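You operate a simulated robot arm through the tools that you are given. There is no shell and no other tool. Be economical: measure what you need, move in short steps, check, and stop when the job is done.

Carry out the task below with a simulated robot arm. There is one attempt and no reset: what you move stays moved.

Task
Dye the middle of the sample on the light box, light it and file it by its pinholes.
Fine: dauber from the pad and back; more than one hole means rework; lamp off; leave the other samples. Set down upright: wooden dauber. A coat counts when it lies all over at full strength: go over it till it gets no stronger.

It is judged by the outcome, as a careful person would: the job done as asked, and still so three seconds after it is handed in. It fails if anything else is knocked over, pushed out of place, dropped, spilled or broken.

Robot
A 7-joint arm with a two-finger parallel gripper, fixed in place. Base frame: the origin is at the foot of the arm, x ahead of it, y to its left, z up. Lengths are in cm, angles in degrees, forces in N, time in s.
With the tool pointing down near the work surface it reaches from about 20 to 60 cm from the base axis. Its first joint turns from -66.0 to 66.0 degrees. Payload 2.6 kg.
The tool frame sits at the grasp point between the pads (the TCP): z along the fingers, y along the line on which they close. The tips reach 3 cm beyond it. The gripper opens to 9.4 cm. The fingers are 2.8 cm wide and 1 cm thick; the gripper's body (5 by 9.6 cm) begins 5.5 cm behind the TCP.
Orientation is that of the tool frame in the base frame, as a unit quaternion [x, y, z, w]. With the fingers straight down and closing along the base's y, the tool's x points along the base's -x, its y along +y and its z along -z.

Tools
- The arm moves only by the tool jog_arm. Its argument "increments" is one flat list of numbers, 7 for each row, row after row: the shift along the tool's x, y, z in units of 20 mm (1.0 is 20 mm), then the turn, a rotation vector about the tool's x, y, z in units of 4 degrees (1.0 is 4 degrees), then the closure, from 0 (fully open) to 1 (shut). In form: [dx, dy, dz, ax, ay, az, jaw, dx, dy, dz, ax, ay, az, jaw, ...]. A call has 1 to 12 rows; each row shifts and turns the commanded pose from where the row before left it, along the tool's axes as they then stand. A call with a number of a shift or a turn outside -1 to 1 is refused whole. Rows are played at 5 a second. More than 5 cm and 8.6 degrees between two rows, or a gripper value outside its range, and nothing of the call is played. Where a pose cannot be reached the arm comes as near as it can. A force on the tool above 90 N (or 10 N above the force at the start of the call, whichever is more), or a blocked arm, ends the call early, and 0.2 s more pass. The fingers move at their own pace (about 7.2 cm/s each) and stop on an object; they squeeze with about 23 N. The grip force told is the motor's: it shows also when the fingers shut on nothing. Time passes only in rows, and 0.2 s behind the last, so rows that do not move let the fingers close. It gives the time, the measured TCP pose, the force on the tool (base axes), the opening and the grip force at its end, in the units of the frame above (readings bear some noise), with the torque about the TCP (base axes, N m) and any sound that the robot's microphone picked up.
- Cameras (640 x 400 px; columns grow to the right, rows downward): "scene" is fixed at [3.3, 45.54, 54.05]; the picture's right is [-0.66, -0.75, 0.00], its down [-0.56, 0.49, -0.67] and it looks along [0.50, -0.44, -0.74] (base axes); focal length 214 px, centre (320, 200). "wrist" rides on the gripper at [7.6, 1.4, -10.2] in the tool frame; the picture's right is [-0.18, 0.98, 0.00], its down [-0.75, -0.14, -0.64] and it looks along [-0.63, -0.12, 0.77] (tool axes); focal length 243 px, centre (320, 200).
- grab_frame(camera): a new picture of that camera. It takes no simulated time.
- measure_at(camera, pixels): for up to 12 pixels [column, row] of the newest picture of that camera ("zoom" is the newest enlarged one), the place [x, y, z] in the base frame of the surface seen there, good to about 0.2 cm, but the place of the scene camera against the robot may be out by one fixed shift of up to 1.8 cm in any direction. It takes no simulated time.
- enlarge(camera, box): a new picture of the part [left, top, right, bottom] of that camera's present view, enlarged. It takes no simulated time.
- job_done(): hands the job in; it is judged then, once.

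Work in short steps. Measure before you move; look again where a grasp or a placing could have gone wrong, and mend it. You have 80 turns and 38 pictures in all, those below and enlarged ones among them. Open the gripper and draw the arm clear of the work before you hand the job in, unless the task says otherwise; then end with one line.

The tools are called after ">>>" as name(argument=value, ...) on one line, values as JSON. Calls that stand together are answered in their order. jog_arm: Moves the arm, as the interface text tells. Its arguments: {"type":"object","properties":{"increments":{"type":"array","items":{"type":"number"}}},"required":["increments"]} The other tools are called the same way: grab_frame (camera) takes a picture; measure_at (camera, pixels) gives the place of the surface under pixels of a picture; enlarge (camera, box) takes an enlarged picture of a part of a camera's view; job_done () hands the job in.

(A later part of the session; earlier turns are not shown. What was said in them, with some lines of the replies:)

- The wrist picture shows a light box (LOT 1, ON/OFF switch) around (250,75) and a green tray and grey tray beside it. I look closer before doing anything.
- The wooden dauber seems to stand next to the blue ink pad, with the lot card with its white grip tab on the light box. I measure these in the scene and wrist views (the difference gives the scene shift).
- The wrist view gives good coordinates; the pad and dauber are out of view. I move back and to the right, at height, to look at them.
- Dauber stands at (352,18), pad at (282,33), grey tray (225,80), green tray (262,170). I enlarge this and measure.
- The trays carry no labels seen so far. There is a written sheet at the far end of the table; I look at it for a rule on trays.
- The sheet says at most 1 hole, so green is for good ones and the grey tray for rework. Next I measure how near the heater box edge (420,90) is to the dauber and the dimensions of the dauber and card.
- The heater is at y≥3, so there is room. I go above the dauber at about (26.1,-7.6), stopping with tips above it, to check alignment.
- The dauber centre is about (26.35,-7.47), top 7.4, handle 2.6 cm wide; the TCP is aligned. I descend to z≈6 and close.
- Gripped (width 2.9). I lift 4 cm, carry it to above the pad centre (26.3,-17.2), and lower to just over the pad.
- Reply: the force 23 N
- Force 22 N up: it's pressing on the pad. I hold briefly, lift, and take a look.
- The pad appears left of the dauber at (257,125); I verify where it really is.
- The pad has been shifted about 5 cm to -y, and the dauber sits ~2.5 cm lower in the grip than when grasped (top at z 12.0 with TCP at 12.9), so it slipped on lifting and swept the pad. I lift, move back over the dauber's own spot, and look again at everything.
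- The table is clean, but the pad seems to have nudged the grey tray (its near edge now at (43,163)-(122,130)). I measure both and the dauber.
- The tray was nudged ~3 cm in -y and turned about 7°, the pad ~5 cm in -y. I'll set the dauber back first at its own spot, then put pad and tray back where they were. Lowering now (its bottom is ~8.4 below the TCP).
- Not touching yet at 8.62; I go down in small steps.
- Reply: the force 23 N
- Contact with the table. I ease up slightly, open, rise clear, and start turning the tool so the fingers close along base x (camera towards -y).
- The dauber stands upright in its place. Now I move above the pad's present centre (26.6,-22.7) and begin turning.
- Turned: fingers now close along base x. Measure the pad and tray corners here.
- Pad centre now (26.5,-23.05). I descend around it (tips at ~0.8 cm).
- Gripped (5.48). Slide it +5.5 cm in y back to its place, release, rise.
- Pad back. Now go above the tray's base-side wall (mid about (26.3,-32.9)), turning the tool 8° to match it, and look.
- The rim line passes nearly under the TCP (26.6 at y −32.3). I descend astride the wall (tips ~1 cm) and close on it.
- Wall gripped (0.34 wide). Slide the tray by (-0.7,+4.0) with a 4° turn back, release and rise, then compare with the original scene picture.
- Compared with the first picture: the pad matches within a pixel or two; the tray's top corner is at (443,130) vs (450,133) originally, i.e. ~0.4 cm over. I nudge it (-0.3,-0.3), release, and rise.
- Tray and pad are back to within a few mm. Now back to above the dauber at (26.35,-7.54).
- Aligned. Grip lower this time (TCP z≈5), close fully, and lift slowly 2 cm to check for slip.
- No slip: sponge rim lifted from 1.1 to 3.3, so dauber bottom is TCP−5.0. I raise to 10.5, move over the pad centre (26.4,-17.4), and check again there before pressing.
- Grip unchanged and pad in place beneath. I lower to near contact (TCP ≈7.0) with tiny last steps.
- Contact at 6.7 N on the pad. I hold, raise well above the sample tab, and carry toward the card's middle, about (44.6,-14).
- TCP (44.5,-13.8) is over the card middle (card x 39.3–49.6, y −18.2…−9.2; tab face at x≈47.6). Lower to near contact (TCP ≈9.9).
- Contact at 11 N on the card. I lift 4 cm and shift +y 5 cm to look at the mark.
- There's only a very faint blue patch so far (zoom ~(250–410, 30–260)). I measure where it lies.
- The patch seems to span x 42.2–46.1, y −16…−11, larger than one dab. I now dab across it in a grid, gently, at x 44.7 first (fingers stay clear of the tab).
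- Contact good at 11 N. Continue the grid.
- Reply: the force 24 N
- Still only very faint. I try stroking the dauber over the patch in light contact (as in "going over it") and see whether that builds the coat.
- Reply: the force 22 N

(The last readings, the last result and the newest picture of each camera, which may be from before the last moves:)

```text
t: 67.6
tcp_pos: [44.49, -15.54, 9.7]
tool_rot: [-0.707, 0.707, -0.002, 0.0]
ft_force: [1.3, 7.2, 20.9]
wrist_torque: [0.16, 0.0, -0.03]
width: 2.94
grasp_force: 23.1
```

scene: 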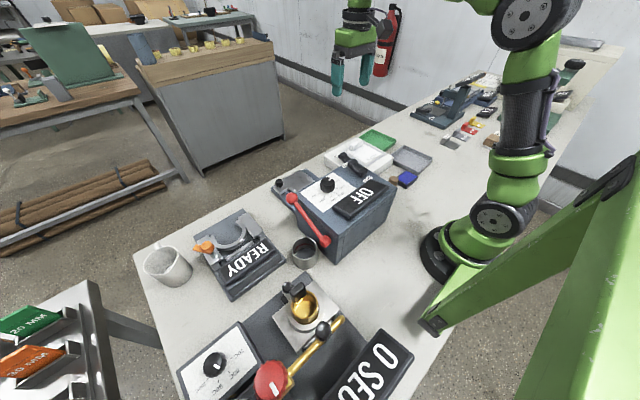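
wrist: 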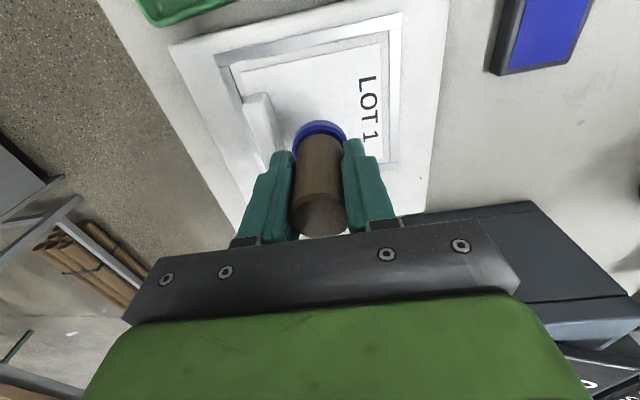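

>>> jog_arm(increments=[-0.3, 0, -0.03, 0, 0, 0, 1, -0.4, 0, 0, 0, 0, 0, 1, -0.4, 0, 0, 0, 0, 0, 1, -0.4, 0.1, 0, 0, 0, 0, 1, 0.4, 0.2, 0, 0, 0, 0, 1, 0.4, 0, 0, 0, 0, 0, 1, 0.4, 0, 0, 0, 0, 0, 1, 0, 0, -0.5, 0, 0, 0, 1, 0, 0, -0.8, 0, 0, 0, 1, -0.9, 0, -0.7, 0, 0, 0, 1, -0.9, 0, 0, 0, 0, 0, 1, -0.9, 0, 0, 0, 0, 0, 1])

>>> enlarge(camera="wrist", box=[180, 0, 420, 150])

```text
t: 70.2
tcp_pos: [43.73, -9.43, 13.75]
tool_rot: [-0.707, 0.707, 0.0, 0.0]
ft_force: [-0.3, -0.5, 0.6]
wrist_torque: [-0.03, -0.01, 0.06]
width: 2.91
grasp_force: 22.8
```

```text
2.67 times, centred on (300, 75) of wrist
```

zoom: 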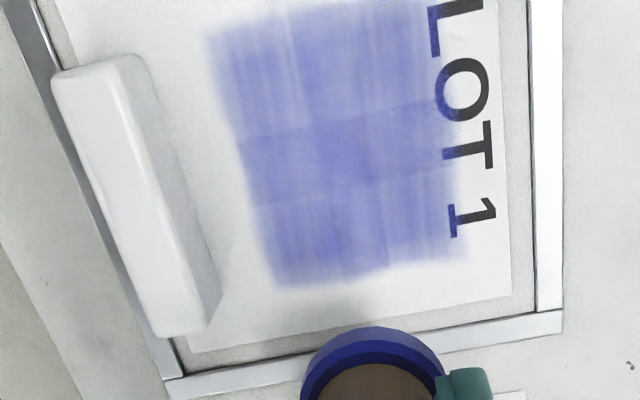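

Stroking works: a clear blue patch has appeared. I keep stroking over it till it stops getting stronger.

>>> jog_arm(increments=[0.7, -0.1, 0, 0, 0, 0, 1, 0.6, -0.1, 0.5, 0, 0, 0, 1, 0, 0, 0.8, 0, 0, 0, 1, 0, 0, 0.7, 0, 0, 0, 1, 0.5, 0, 0, 0, 0, 0, 1, 0.5, 0, 0, 0, 0, 0, 1, 0.5, 0, 0, 0, 0, 0, 1, 0.5, 0, 0, 0, 0, 0, 1, -0.5, -0.15, 0, 0, 0, 0, 1, -0.5, 0, 0, 0, 0, 0, 1, -0.5, 0, 0, 0, 0, 0, 1, -0.5, 0, 0, 0, 0, 0, 1])

>>> jog_arm(increments=[0.5, -0.12, 0, 0, 0, 0, 1, 0.5, 0, 0, 0, 0, 0, 1, 0.5, 0, 0, 0, 0, 0, 1, 0.5, 0, 0, 0, 0, 0, 1, -0.5, 0.2, 0, 0, 0, 0, 1, -0.5, 0, 0, 0, 0, 0, 1, -0.5, 0, 0, 0, 0, 0, 1, -0.5, 0, 0, 0, 0, 0, 1, 0.5, 0.2, 0, 0, 0, 0, 1, 0.5, 0, 0, 0, 0, 0, 1, 0.5, 0, 0, 0, 0, 0, 1, 0.5, 0, 0, 0, 0, 0, 1])

>>> jog_arm(increments=[-0.5, 0.2, 0, 0, 0, 0, 1, -0.5, 0, 0, 0, 0, 0, 1, -0.5, 0, 0, 0, 0, 0, 1, -0.5, 0, 0, 0, 0, 0, 1, 0.5, -0.2, 0, 0, 0, 0, 1, 0.5, 0, 0, 0, 0, 0, 1, 0.5, 0, 0, 0, 0, 0, 1, 0, 0, -0.5, 0, 0, 0, 1, 0, 0, -0.8, 0, 0, 0, 1, -0.9, 0, -0.7, 0, 0, 0, 1, -0.9, 0, 0, 0, 0, 0, 1, -0.9, 0, 0, 0, 0, 0, 1])

>>> enlarge(camera="wrist", box=[180, 0, 420, 150])

```text
t: 72.8
tcp_pos: [44.4, -12.26, 9.68]
tool_rot: [-0.707, 0.708, 0.0, 0.001]
ft_force: [-0.5, -3.6, 8.3]
wrist_torque: [-0.29, 0.0, 0.0]
width: 2.97
grasp_force: 22.8
```

```text
t: 75.4
tcp_pos: [43.77, -16.08, 9.77]
tool_rot: [0.708, -0.707, 0.0, 0.001]
ft_force: [-0.1, -0.4, 0.4]
wrist_torque: [-0.01, 0.02, 0.0]
width: 2.94
grasp_force: 22.9
```

```text
t: 78.0
tcp_pos: [43.87, -9.71, 13.69]
tool_rot: [-0.707, 0.707, 0.0, 0.0]
ft_force: [0.3, -0.2, 0.1]
wrist_torque: [-0.03, -0.01, 0.03]
width: 2.95
grasp_force: 23.0
```

```text
2.67 times, centred on (300, 75) of wrist
```

zoom: 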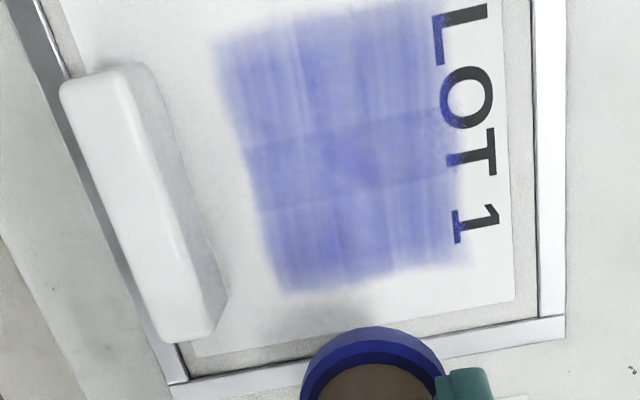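

Only a little stronger, and contact was lost late (0.4 N) since the dauber rode up slightly. I'll re-ink at the pad and go over again with sure contact.

>>> jog_arm(increments=[0.4, 0.9, 0, 0, 0, 0, 1, 0.4, 0.9, 0, 0, 0, 0, 1, 0.4, 0.9, 0, 0, 0, 0, 1, 0.4, 0.9, 0, 0, 0, 0, 1, 0.4, 0.9, 0, 0, 0, 0, 1, 0.4, 0.9, 0, 0, 0, 0, 1, 0.4, 0.9, 0, 0, 0, 0, 1, 0.4, 0.9, 0, 0, 0, 0, 1, 0.4, 0.9, 0, 0, 0, 0, 1, 0.25, 0.64, 0, 0, 0, 0, 1, 0, 0, 0.6, 0, 0, 0, 1, 0, 0, 0.8, 0, 0, 0, 1])

>>> jog_arm(increments=[0, 0, 0.8, 0, 0, 0, 1, 0, 0, 0.7, 0, 0, 0, 1, 0, 0, 0.4, 0, 0, 0, 1, 0, 0, 0.06, 0, 0, 0, 1, 0, 0, 0.05, 0, 0, 0, 1, 0, 0, 0, 0, 0, 0, 1])

```text
t: 80.6
tcp_pos: [26.42, -17.46, 10.94]
tool_rot: [0.708, -0.706, 0.0, 0.001]
ft_force: [0.3, 0.2, -0.7]
wrist_torque: [-0.02, -0.02, 0.01]
width: 2.94
grasp_force: 23.0
```

```text
t: 82.0
tcp_pos: [26.37, -17.4, 6.79]
tool_rot: [0.707, -0.707, 0.0, 0.0]
ft_force: [-0.1, 0.0, -0.5]
wrist_torque: [-0.01, 0.04, 0.01]
width: 2.95
grasp_force: 22.9
```

>>> jog_arm(increments=[0, 0, 0.04, 0, 0, 0, 1, 0, 0, 0.04, 0, 0, 0, 1, 0, 0, 0.03, 0, 0, 0, 1, 0, 0, 0, 0, 0, 0, 1])

```text
t: 83.0
tcp_pos: [26.56, -17.42, 6.6]
tool_rot: [-0.707, 0.707, 0.0, 0.001]
ft_force: [-2.3, 2.4, 12.1]
wrist_torque: [-0.05, 0.1, -0.04]
width: 2.93
grasp_force: 23.0
```

Inked at 12 N (bottom now TCP−4.7). One more dab, then back over the card.

>>> jog_arm(increments=[0, 0, -0.3, 0, 0, 0, 1, 0, 0, 0.3, 0, 0, 0, 1, 0, 0, 0, 0, 0, 0, 1, 0, 0, -0.55, 0, 0, 0, 1, 0, 0, -1, 0, 0, 0, 1, 0, 0, -1, 0, 0, 0, 1, 0, 0, -1, 0, 0, 0, 1, -0.3, -0.9, 0, 0, 0, 0, 1, -0.3, -0.9, 0, 0, 0, 0, 1, -0.3, -0.9, 0, 0, 0, 0, 1, -0.3, -0.9, 0, 0, 0, 0, 1, -0.3, -0.9, 0, 0, 0, 0, 1])

>>> jog_arm(increments=[-0.3, -0.9, 0, 0, 0, 0, 1, -0.3, -0.9, 0, 0, 0, 0, 1, -0.3, -0.9, 0, 0, 0, 0, 1, -0.3, -0.85, 0, 0, 0, 0, 1, 0, -0.7, 0, 0, 0, 0, 1, 0, 0, 0.8, 0, 0, 0, 1, 0, 0, 0.8, 0, 0, 0, 1, 0, 0, 0.35, 0, 0, 0, 1, 0, 0, 0.06, 0, 0, 0, 1, 0, 0, 0, 0, 0, 0, 1])

```text
t: 85.6
tcp_pos: [35.51, -14.41, 13.79]
tool_rot: [0.708, -0.706, 0.0, 0.001]
ft_force: [-0.4, 0.5, -0.9]
wrist_torque: [0.01, 0.01, 0.01]
width: 2.96
grasp_force: 23.0
```

```text
t: 87.8
tcp_pos: [44.04, -12.03, 9.8]
tool_rot: [0.707, -0.707, 0.001, 0.0]
ft_force: [1.0, 0.0, -1.0]
wrist_torque: [0.01, 0.02, -0.03]
width: 2.96
grasp_force: 23.1
```

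>>> jog_arm(increments=[0, 0, 0.08, 0, 0, 0, 1, 0, 0, 0.06, 0, 0, 0, 1, 0.5, 0, 0, 0, 0, 0, 1, 0.5, 0, 0, 0, 0, 0, 1, 0.5, 0, 0, 0, 0, 0, 1, 0.5, 0, 0, 0, 0, 0, 1])

```text
t: 89.2
tcp_pos: [44.0, -16.0, 9.52]
tool_rot: [0.708, -0.707, 0.001, -0.001]
ft_force: [0.7, 8.0, 22.0]
wrist_torque: [0.16, -0.01, -0.01]
width: 2.96
grasp_force: 23.0
```

Good contact (22 N, card steady). More strokes back and forth with slight sidesteps.

>>> jog_arm(increments=[-0.5, 0, 0, 0, 0, 0, 1, -0.5, 0, 0, 0, 0, 0, 1, -0.5, 0, 0, 0, 0, 0, 1, -0.5, 0, 0, 0, 0, 0, 1, 0.5, -0.3, 0, 0, 0, 0, 1, 0.5, 0, 0, 0, 0, 0, 1, 0.5, 0, 0, 0, 0, 0, 1, 0.5, 0, 0, 0, 0, 0, 1, -0.5, 0, 0.01, 0, 0, 0, 1, -0.5, 0, 0, 0, 0, 0, 1, -0.5, 0, 0, 0, 0, 0, 1, -0.5, 0, 0, 0, 0, 0, 1])

>>> jog_arm(increments=[0.5, 0.25, 0.01, 0, 0, 0, 1, 0.5, 0, 0, 0, 0, 0, 1, 0.5, 0, 0, 0, 0, 0, 1, 0.5, 0, 0, 0, 0, 0, 1, -0.5, 0.2, 0, 0, 0, 0, 1, -0.5, 0, 0, 0, 0, 0, 1, -0.5, 0, 0, 0, 0, 0, 1, -0.5, 0, 0, 0, 0, 0, 1, 0.5, 0, 0.01, 0, 0, 0, 1, 0.5, 0, 0, 0, 0, 0, 1, 0.5, 0, 0, 0, 0, 0, 1, 0.5, 0, 0, 0, 0, 0, 1])

```text
t: 91.8
tcp_pos: [44.6, -12.06, 9.49]
tool_rot: [0.708, -0.706, 0.0, 0.001]
ft_force: [1.0, -2.7, 6.9]
wrist_torque: [-0.27, -0.02, 0.01]
width: 2.95
grasp_force: 23.0
```

```text
t: 94.4
tcp_pos: [43.63, -15.98, 9.58]
tool_rot: [0.708, -0.706, 0.0, 0.0]
ft_force: [-1.0, 0.1, -0.6]
wrist_torque: [-0.02, 0.01, 0.0]
width: 2.94
grasp_force: 23.4
```

Contact lost again at this end (dauber rides up); press down slightly and stroke on.

>>> jog_arm(increments=[0, 0, 0.05, 0, 0, 0, 1, 0, 0, 0.05, 0, 0, 0, 1, -0.5, 0, 0, 0, 0, 0, 1, -0.5, 0, 0, 0, 0, 0, 1, -0.5, 0, 0, 0, 0, 0, 1, -0.5, 0, 0, 0, 0, 0, 1])

```text
t: 95.8
tcp_pos: [43.8, -12.09, 9.16]
tool_rot: [0.707, -0.707, 0.001, -0.001]
ft_force: [-0.2, -7.2, 19.3]
wrist_torque: [-0.21, 0.07, 0.01]
width: 2.94
grasp_force: 22.7
```

>>> jog_arm(increments=[0.5, -0.2, 0, 0, 0, 0, 1, 0.5, 0, 0, 0, 0, 0, 1, 0.5, 0, 0, 0, 0, 0, 1, 0.5, 0, 0, 0, 0, 0, 1, -0.5, -0.15, 0.01, 0, 0, 0, 1, -0.5, 0, 0, 0, 0, 0, 1, -0.5, 0, 0, 0, 0, 0, 1, -0.5, 0, 0, 0, 0, 0, 1])

>>> jog_arm(increments=[0.5, 0.3, 0.02, 0, 0, 0, 1, 0.5, 0, 0, 0, 0, 0, 1, 0.5, 0, 0, 0, 0, 0, 1, 0.5, 0, 0, 0, 0, 0, 1, 0, 0, -0.5, 0, 0, 0, 1, 0, 0, -0.9, 0, 0, 0, 1, -0.9, 0, -0.9, 0, 0, 0, 1, -0.9, 0, 0, 0, 0, 0, 1, -0.9, 0, 0, 0, 0, 0, 1, -0.4, 0, 0, 0, 0, 0, 1, 0, 0, 0, 0, 0, 0, 1])

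>>> enlarge(camera="wrist", box=[180, 0, 420, 150])

```text
t: 97.6
tcp_pos: [44.28, -12.06, 9.12]
tool_rot: [0.707, -0.707, 0.0, 0.0]
ft_force: [0.5, -3.7, 7.5]
wrist_torque: [-0.12, 0.01, 0.03]
width: 2.93
grasp_force: 22.8
```

```text
t: 100.0
tcp_pos: [43.79, -9.85, 13.88]
tool_rot: [-0.706, 0.708, 0.0, -0.001]
ft_force: [-0.1, -0.1, -0.4]
wrist_torque: [-0.02, 0.02, 0.01]
width: 2.95
grasp_force: 23.5
```

```text
2.67 times, centred on (300, 75) of wrist
```

zoom: 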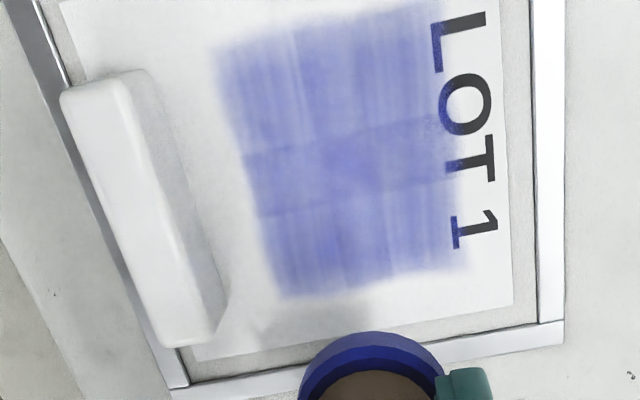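

No stronger than the last picture, and even over the whole patch: the coat is full. Now I return the dauber to its spot (26.35,-7.54).

>>> jog_arm(increments=[-0.12, 0.87, 0, 0, 0, 0, 1, -0.12, 0.87, 0, 0, 0, 0, 1, -0.12, 0.87, 0, 0, 0, 0, 1, -0.12, 0.87, 0, 0, 0, 0, 1, -0.12, 0.87, 0, 0, 0, 0, 1, -0.12, 0.87, 0, 0, 0, 0, 1, -0.12, 0.87, 0, 0, 0, 0, 1, -0.12, 0.87, 0, 0, 0, 0, 1, -0.12, 0.87, 0, 0, 0, 0, 1, -0.08, 0.89, 0, 0, 0, 0, 1, 0, 0, 0.5, 0, 0, 0, 1, 0, 0, 0.9, 0, 0, 0, 1])

>>> jog_arm(increments=[0, 0, 0.9, 0, 0, 0, 1, 0, 0, 0.9, 0, 0, 0, 1, 0, 0, 0.8, 0, 0, 0, 1, 0, 0, 0.4, 0, 0, 0, 1, 0, 0, 0.15, 0, 0, 0, 1, 0, 0, 0.07, 0, 0, 0, 1, 0, 0, 0, 0, 0, 0, 1])

```text
t: 102.6
tcp_pos: [26.29, -7.56, 10.81]
tool_rot: [-0.707, 0.708, 0.0, -0.001]
ft_force: [0.3, -0.6, -1.4]
wrist_torque: [0.01, 0.02, 0.02]
width: 2.97
grasp_force: 23.4
```

```text
t: 104.2
tcp_pos: [26.27, -7.42, 4.47]
tool_rot: [-0.707, 0.707, 0.0, 0.0]
ft_force: [0.0, 0.1, 0.6]
wrist_torque: [0.02, -0.01, -0.02]
width: 2.94
grasp_force: 23.5
```

>>> jog_arm(increments=[0, 0, 0.05, 0, 0, 0, 1, 0, 0, 0.05, 0, 0, 0, 1, 0, 0, 0.04, 0, 0, 0, 1, 0, 0, 0, 0, 0, 0, 1])

```text
t: 105.2
tcp_pos: [26.42, -7.4, 4.26]
tool_rot: [0.708, -0.706, 0.001, 0.0]
ft_force: [-8.3, 2.2, 22.8]
wrist_torque: [0.12, 0.28, 0.01]
width: 2.94
grasp_force: 23.7
```

Contact. Ease off, open and rise; then head above the lamp switch ON end (45.7,-4.8). First I check the dauber stands.

>>> jog_arm(increments=[0, 0, -0.05, 0, 0, 0, 1, 0, 0, 0, 0, 0, 0, 0.6, 0, 0, 0, 0, 0, 0, 0.3, 0, 0, 0, 0, 0, 0, 0.3, 0, 0, -0.5, 0, 0, 0, 0.3, 0, 0, -0.9, 0, 0, 0, 0.3, 0, 0, -0.9, 0, 0, 0, 0.3, 0, 0, -0.9, 0, 0, 0, 0.3, 0, 0, -0.9, 0, 0, 0, 0.3, 0, 0, -0.9, 0, 0, 0, 0.3, 0, 0, 0, 0, 0, 0, 0.6])

>>> grab_frame(camera="wrist")

```text
t: 107.6
tcp_pos: [26.45, -7.51, 14.33]
tool_rot: [0.707, -0.707, 0.0, 0.001]
ft_force: [0.0, -0.4, 0.5]
wrist_torque: [0.04, 0.0, -0.01]
width: 3.73
grasp_force: 0.1
```

```text
9 pictures are left
```

wrist: 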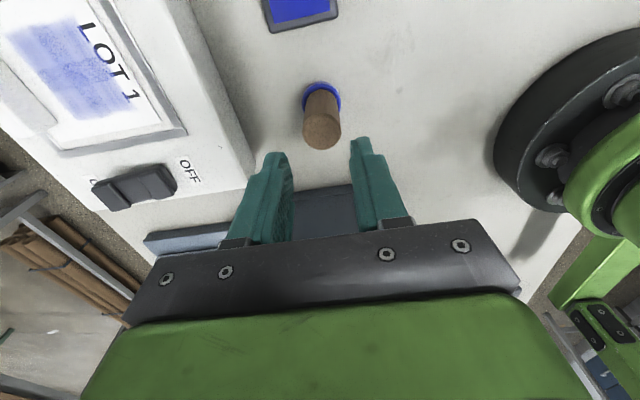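

Dauber stands upright in its place. I measure the switch rocker in this view.

>>> measure_at(camera="wrist", pixels=[[110, 190], [100, 195], [125, 185], [140, 180], [155, 178], [168, 175], [115, 200], [188, 172]])

```text
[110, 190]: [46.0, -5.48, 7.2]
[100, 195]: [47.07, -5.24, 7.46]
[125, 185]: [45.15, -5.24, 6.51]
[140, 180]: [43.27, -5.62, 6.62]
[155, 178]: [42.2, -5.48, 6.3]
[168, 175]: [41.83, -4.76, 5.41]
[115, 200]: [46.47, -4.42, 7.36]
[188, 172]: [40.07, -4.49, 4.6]
```

Rocker: ON end up at (46.5,-4.9,7.4), OFF end down at (42.2,-5). I move there with closed fingers and press the ON end.

>>> jog_arm(increments=[0, -0.95, 0, 0, 0, 0, 1, 0, -0.95, 0, 0, 0, 0, 1, 0, -0.95, 0, 0, 0, 0, 1, 0, -0.95, 0, 0, 0, 0, 1, -0.2, -0.95, 0, 0, 0, 0, 1, -0.3, -0.95, 0, 0, 0, 0, 1, -0.3, -0.95, 0, 0, 0, 0, 1, -0.3, -0.95, 0, 0, 0, 0, 1, -0.2, -0.95, 0, 0, 0, 0, 1, 0, -0.95, 0, 0, 0, 0, 1, 0, -0.48, 0, 0, 0, 0, 1, 0, 0, 0.8, 0, 0, 0, 1])

>>> jog_arm(increments=[0, 0, 0.8, 0, 0, 0, 1, 0, 0, 0.3, 0, 0, 0, 1, 0, 0, 0.15, 0, 0, 0, 1, 0, 0, 0.1, 0, 0, 0, 1, 0, 0, 0, 0, 0, 0, 1])

```text
t: 110.2
tcp_pos: [46.41, -4.96, 12.85]
tool_rot: [0.708, -0.706, -0.001, 0.0]
ft_force: [-0.3, -0.3, -0.5]
wrist_torque: [0.0, 0.0, 0.02]
width: 0.0
grasp_force: 23.6
```

```text
t: 111.4
tcp_pos: [46.32, -4.95, 10.09]
tool_rot: [-0.707, 0.707, 0.0, -0.001]
ft_force: [2.1, 0.8, 2.1]
wrist_torque: [0.0, -0.1, -0.02]
width: 0.01
grasp_force: 22.5
```

Just touching at 10.09; press on in small steps.

>>> jog_arm(increments=[0, 0, 0.12, 0, 0, 0, 1, 0, 0, 0.12, 0, 0, 0, 1, 0, 0, 0.12, 0, 0, 0, 1, 0, 0, 0, 0, 0, 0, 1])

```text
t: 112.4
tcp_pos: [46.49, -5.0, 9.79]
tool_rot: [0.707, -0.707, 0.004, -0.003]
ft_force: [0.9, 3.8, 41.1]
wrist_torque: [0.18, 0.32, -0.04]
width: 0.0
grasp_force: 22.9
```

41 N, likely seated. I rise and move to view card and switch.

>>> jog_arm(increments=[0, 0, -0.6, 0, 0, 0, 1, 0, 0, -0.9, 0, 0, 0, 1, 0, 0, -0.9, 0, 0, 0, 1, 0.8, 0.4, -0.7, 0, 0, 0, 1, 0.8, 0.4, -0.6, 0, 0, 0, 1, 0.4, 0.4, 0, 0, 0, 0, 1, 0, 0, 0, 0, 0, 0, 1])

>>> grab_frame(camera="wrist")

```text
t: 114.0
tcp_pos: [43.81, -8.87, 16.79]
tool_rot: [0.708, -0.706, 0.0, 0.0]
ft_force: [-0.1, -0.3, 0.0]
wrist_torque: [0.02, 0.01, 0.02]
width: 0.0
grasp_force: 22.8
```

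```text
8 pictures are left
```

wrist: 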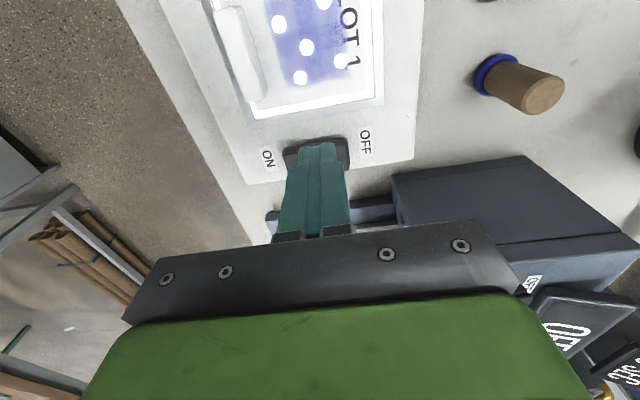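

Lamp is on and several bright spots show on the dyed patch. I enlarge to be sure they are pinholes.

>>> enlarge(camera="wrist", box=[220, 0, 400, 112])

```text
3.56 times, centred on (310, 56) of wrist
```

zoom: 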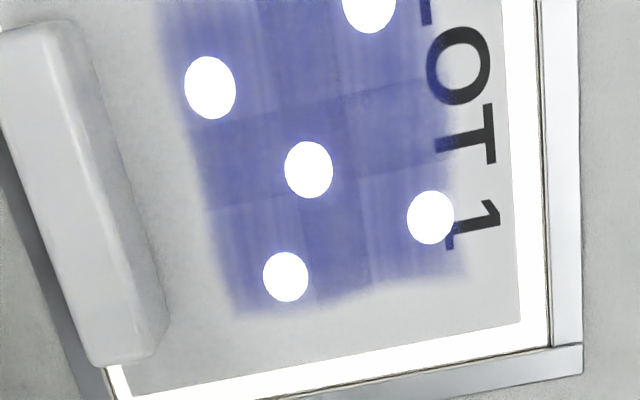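

Five holes: rework. Now the lamp off: press the OFF end at (42.6,-4.95).

>>> jog_arm(increments=[-0.7, 0.2, 0, 0, 0, 0, 1, -0.7, 0.2, 0, 0, 0, 0, 1, -0.56, 0.2, 0, 0, 0, 0, 1, 0, 0, 0.9, 0, 0, 0, 1, 0, 0, 0.9, 0, 0, 0, 1, 0, 0, 0.9, 0, 0, 0, 1, 0, 0, 0.4, 0, 0, 0, 1, 0, 0, 0.15, 0, 0, 0, 1, 0, 0, 0.12, 0, 0, 0, 1, 0, 0, 0.12, 0, 0, 0, 1, 0, 0, 0.12, 0, 0, 0, 1, 0, 0, 0, 0, 0, 0, 1])

```text
t: 116.6
tcp_pos: [42.52, -5.03, 9.65]
tool_rot: [-0.705, 0.709, 0.003, -0.002]
ft_force: [-34.4, 0.7, 34.1]
wrist_torque: [0.04, 0.7, 0.1]
width: 0.0
grasp_force: 22.6
```

>>> jog_arm(increments=[0, 0, -0.6, 0, 0, 0, 1, 0, 0, -0.9, 0, 0, 0, 1, 0, 0, -0.9, 0, 0, 0, 1, 0.8, -0.5, -0.7, 0, 0, 0, 0.7, 0.8, -0.5, -0.5, 0, 0, 0, 0.6, 0.7, -0.8, 0, 0, 0, 0, 0.6, 0.7, -0.7, 0, 0, 0, 0, 0.6, 0, 0, 0, 0, 0, 0, 0.6])

>>> grab_frame(camera="wrist")

```text
t: 118.4
tcp_pos: [47.61, -11.18, 16.73]
tool_rot: [0.708, -0.706, 0.0, 0.0]
ft_force: [-0.7, 0.4, 0.1]
wrist_torque: [0.0, -0.03, -0.02]
width: 3.74
grasp_force: 0.0
```

```text
6 pictures are left
```

wrist: 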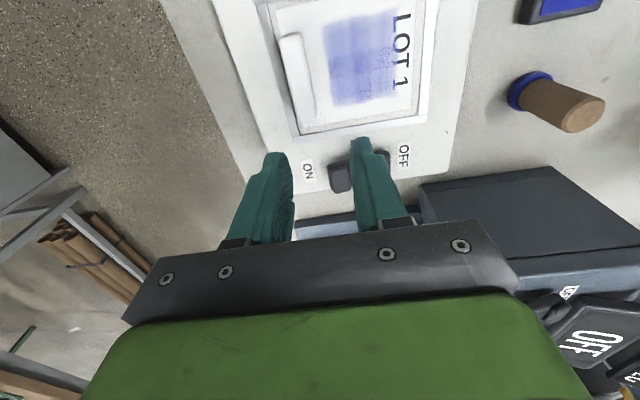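

The lamp is off. I measure the tab at (300,75).

>>> measure_at(camera="wrist", pixels=[[285, 40], [295, 40], [293, 75], [300, 110], [306, 118], [303, 75], [284, 55], [295, 90], [290, 36], [310, 100], [298, 122], [288, 75]])

```text
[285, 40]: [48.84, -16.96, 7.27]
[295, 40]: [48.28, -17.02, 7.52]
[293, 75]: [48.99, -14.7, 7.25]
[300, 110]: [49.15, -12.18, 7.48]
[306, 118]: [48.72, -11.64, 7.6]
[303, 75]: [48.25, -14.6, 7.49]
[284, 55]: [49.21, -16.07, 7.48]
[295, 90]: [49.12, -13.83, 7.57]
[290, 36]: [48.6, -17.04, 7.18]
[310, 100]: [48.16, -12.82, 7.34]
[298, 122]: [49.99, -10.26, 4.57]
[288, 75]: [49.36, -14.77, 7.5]
```

Tab centre (48.6,-14.2), top 7.5, 1.3 thick. Move over, descend to TCP 8.6, close.

>>> jog_arm(increments=[0.75, -0.25, 0, 0, 0, 0, 0.6, 0.75, -0.25, 0, 0, 0, 0, 0.6, 0, 0, 0.9, 0, 0, 0, 0.6, 0, 0, 0.9, 0, 0, 0, 0.6, 0, 0, 0.9, 0, 0, 0, 0.6, 0, 0, 0.9, 0, 0, 0, 0.6, 0, 0, 0.45, 0, 0, 0, 0.6, 0, 0, 0, 0, 0, 0, 0.6, 0, 0, 0, 0, 0, 0, 0.9, 0, 0, 0, 0, 0, 0, 1, 0, 0, 0, 0, 0, 0, 1, 0, 0, 0, 0, 0, 0, 1])

```text
t: 121.0
tcp_pos: [48.63, -14.1, 8.49]
tool_rot: [-0.707, 0.707, -0.001, 0.0]
ft_force: [-0.1, 0.1, -0.2]
wrist_torque: [0.04, -0.01, 0.02]
width: 1.46
grasp_force: 22.9
```

Tab gripped (1.46). Lift straight up slowly, then check.

>>> jog_arm(increments=[0, 0, -0.2, 0, 0, 0, 1, 0, 0, -0.4, 0, 0, 0, 1, 0, 0, -0.5, 0, 0, 0, 1, 0, 0, -0.6, 0, 0, 0, 1, 0, 0, -0.6, 0, 0, 0, 1, 0, 0, -0.6, 0, 0, 0, 1, 0, 0, -0.6, 0, 0, 0, 1, 0, 0, 0, 0, 0, 0, 1])

>>> jog_arm(increments=[0.5, 0.4, 0, 0, 0, 0, 1, 0.7, 0.6, 0, 0, 0, 0, 1, 0.7, 0.6, 0, 0, 0, 0, 1, 0.7, 0.6, 0, 0, 0, 0, 1, 0.7, 0.6, 0, 0, 0, 0, 1, 0.7, 0.6, 0, 0, 0, 0, 1, 0.7, 0.6, 0, 0, 0, 0, 1, 0.7, 0.6, 0, 0, 0, 0, 1, 0.7, 0.6, 0, 0, 0, 0, 1, 0.7, 0.6, 0, 0, 0, 0, 1, 0.65, 0.5, 0, 0, 0, 0, 1, 0, 0, 0, 0, 0, 0, 1])

>>> grab_frame(camera="wrist")

```text
t: 122.8
tcp_pos: [48.77, -13.96, 15.66]
tool_rot: [0.708, -0.706, 0.0, 0.0]
ft_force: [0.1, 0.2, -0.2]
wrist_torque: [0.02, -0.03, -0.02]
width: 1.48
grasp_force: 22.7
```

```text
t: 125.4
tcp_pos: [36.03, -29.04, 15.68]
tool_rot: [0.708, -0.707, 0.0, 0.0]
ft_force: [-0.7, 0.6, -0.1]
wrist_torque: [0.01, -0.05, 0.0]
width: 1.51
grasp_force: 22.1
```

```text
5 pictures are left
```

wrist: 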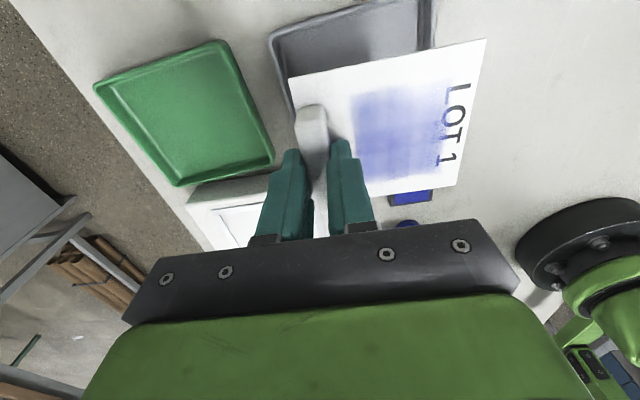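

Card is held level. I measure the card corners and visible tray edges.

>>> measure_at(camera="wrist", pixels=[[482, 42], [455, 184], [291, 80], [272, 36], [290, 104], [281, 62], [440, 3], [428, 40], [310, 60], [440, 110], [350, 30], [414, 30]])

```text
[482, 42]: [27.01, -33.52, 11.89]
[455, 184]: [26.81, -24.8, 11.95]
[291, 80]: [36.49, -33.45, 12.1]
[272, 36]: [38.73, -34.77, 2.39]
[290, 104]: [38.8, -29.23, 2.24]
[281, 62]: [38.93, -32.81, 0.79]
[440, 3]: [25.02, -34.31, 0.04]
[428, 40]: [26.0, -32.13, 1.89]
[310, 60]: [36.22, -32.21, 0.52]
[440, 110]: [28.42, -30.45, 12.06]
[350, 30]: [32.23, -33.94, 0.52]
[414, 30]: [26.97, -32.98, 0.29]
```

Card centre (31.8,-29.1); tray centre about (32.3,-28.9). Adjust slightly, 2° turn, and lower 10.8 cm.

>>> jog_arm(increments=[-0.15, -0.1, 0, 0, 0, -0.5, 1, 0, 0, 0.6, 0, 0, 0, 1, 0, 0, 0.8, 0, 0, 0, 1, 0, 0, 0.8, 0, 0, 0, 1, 0, 0, 0.8, 0, 0, 0, 1, 0, 0, 0.8, 0, 0, 0, 1, 0, 0, 0.7, 0, 0, 0, 1, 0, 0, 0.5, 0, 0, 0, 1, 0, 0, 0.3, 0, 0, 0, 1, 0, 0, 0.1, 0, 0, 0, 1, 0, 0, 0, 0, 0, 0, 1])

```text
t: 127.8
tcp_pos: [36.34, -28.58, 4.77]
tool_rot: [0.72, -0.694, 0.0, 0.0]
ft_force: [-0.5, 0.2, -0.7]
wrist_torque: [-0.01, -0.01, -0.01]
width: 1.48
grasp_force: 23.8
```

No contact at 4.77. Check the picture before the last bit.

>>> grab_frame(camera="wrist")

```text
4 pictures are left
```

wrist: 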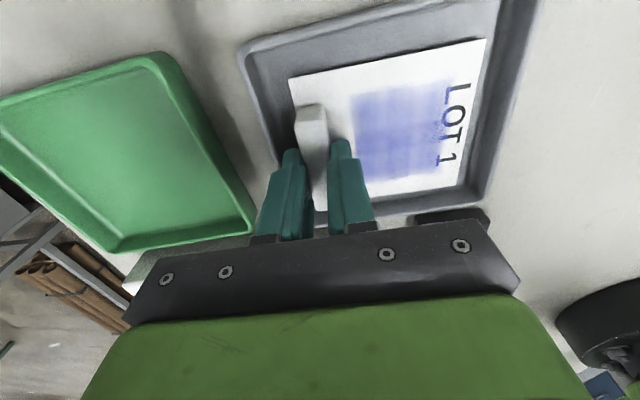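

The card is inside the tray walls. Shift 0.4 cm to -y for centring and lower gently until contact.

>>> jog_arm(increments=[0.2, 0, 0, 0, 0, 0, 1, 0, 0, 0.08, 0, 0, 0, 1, 0, 0, 0.06, 0, 0, 0, 1, 0, 0, 0, 0, 0, 0, 1])

```text
t: 128.8
tcp_pos: [36.22, -29.07, 4.54]
tool_rot: [0.72, -0.694, -0.001, -0.001]
ft_force: [-0.5, -0.1, -0.4]
wrist_torque: [0.01, -0.02, -0.02]
width: 1.51
grasp_force: 23.4
```

>>> jog_arm(increments=[0, 0, 0.06, 0, 0, 0, 1, 0, 0, 0.06, 0, 0, 0, 1, 0, 0, 0, 0, 0, 0, 1])

```text
t: 129.6
tcp_pos: [36.31, -29.02, 4.45]
tool_rot: [0.719, -0.695, 0.001, -0.001]
ft_force: [-3.8, 3.2, 18.5]
wrist_torque: [0.2, 0.23, -0.04]
width: 1.49
grasp_force: 22.3
```

Resting on the tray floor. Open a little (to ~2.5 cm, clear of the wall), then rise straight up.

>>> jog_arm(increments=[0, 0, -0.04, 0, 0, 0, 1, 0, 0, 0, 0, 0, 0, 0.74, 0, 0, 0, 0, 0, 0, 0.74, 0, 0, -0.3, 0, 0, 0, 0.74, 0, 0, -0.6, 0, 0, 0, 0.74, 0, 0, -0.9, 0, 0, 0, 0.6, 0, 0, -0.9, 0, 0, 0, 0.5, 0, 0, -0.9, 0, 0, 0, 0.3, 0, 0, -0.9, 0, 0, 0, 0.1, 0, 0, -0.9, 0, 0, 0, 0, 0, 0, -0.9, 0, 0, 0, 0, 0, 0, -0.9, 0, 0, 0, 0])

>>> enlarge(camera="scene", box=[320, 120, 440, 195])

```text
t: 132.2
tcp_pos: [36.23, -29.11, 19.02]
tool_rot: [0.72, -0.694, 0.0, 0.0]
ft_force: [0.3, -0.5, 0.2]
wrist_torque: [0.0, 0.0, 0.0]
width: 9.43
grasp_force: 0.1
```

```text
5.33 times, centred on (380, 158) of scene
```

zoom: 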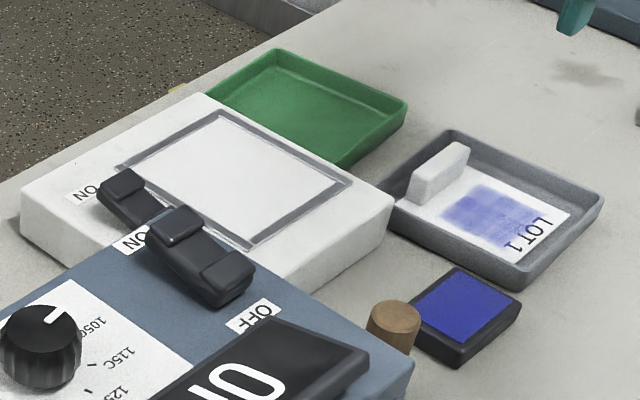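

The sample lies flat in the grey tray, the lamp is dark with its rocker at OFF, and the dauber and pad are in place. I draw the arm up clear.

>>> jog_arm(increments=[0, 0, -0.9, 0, 0, 0, 0, 0, 0, -0.9, 0, 0, 0, 0, 0, 0, -0.9, 0, 0, 0, 0, 0, 0, -0.9, 0, 0, 0, 0, 0, 0, 0, 0, 0, 0, 0])

>>> grab_frame(camera="scene")

```text
t: 133.4
tcp_pos: [36.28, -29.21, 25.98]
tool_rot: [0.72, -0.694, -0.001, 0.001]
ft_force: [-0.5, 0.8, -0.1]
wrist_torque: [0.0, -0.01, -0.03]
width: 9.36
grasp_force: 0.0
```

```text
2 pictures are left
```

scene: 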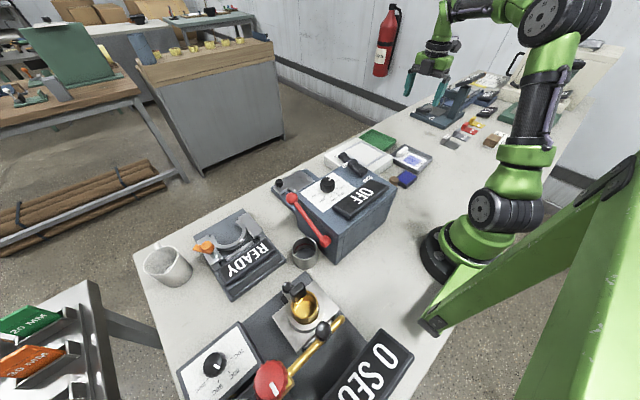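

Everything else is in place and the arm is clear, so I hand in.

>>> job_done()

```text
The job is handed in.
```

The sample is dyed across the middle, was checked over the lamp (five holes) and lies in the grey tray, which I took as rework since neither tray is labelled; the lamp is off and the dauber stands upright by the pad. Early on the dauber slipped in the grip and pushed the pad and grey tray a few centimetres. I moved both back: the pad matches its first picture, and the tray is within about half a centimetre, turned a degree or two.
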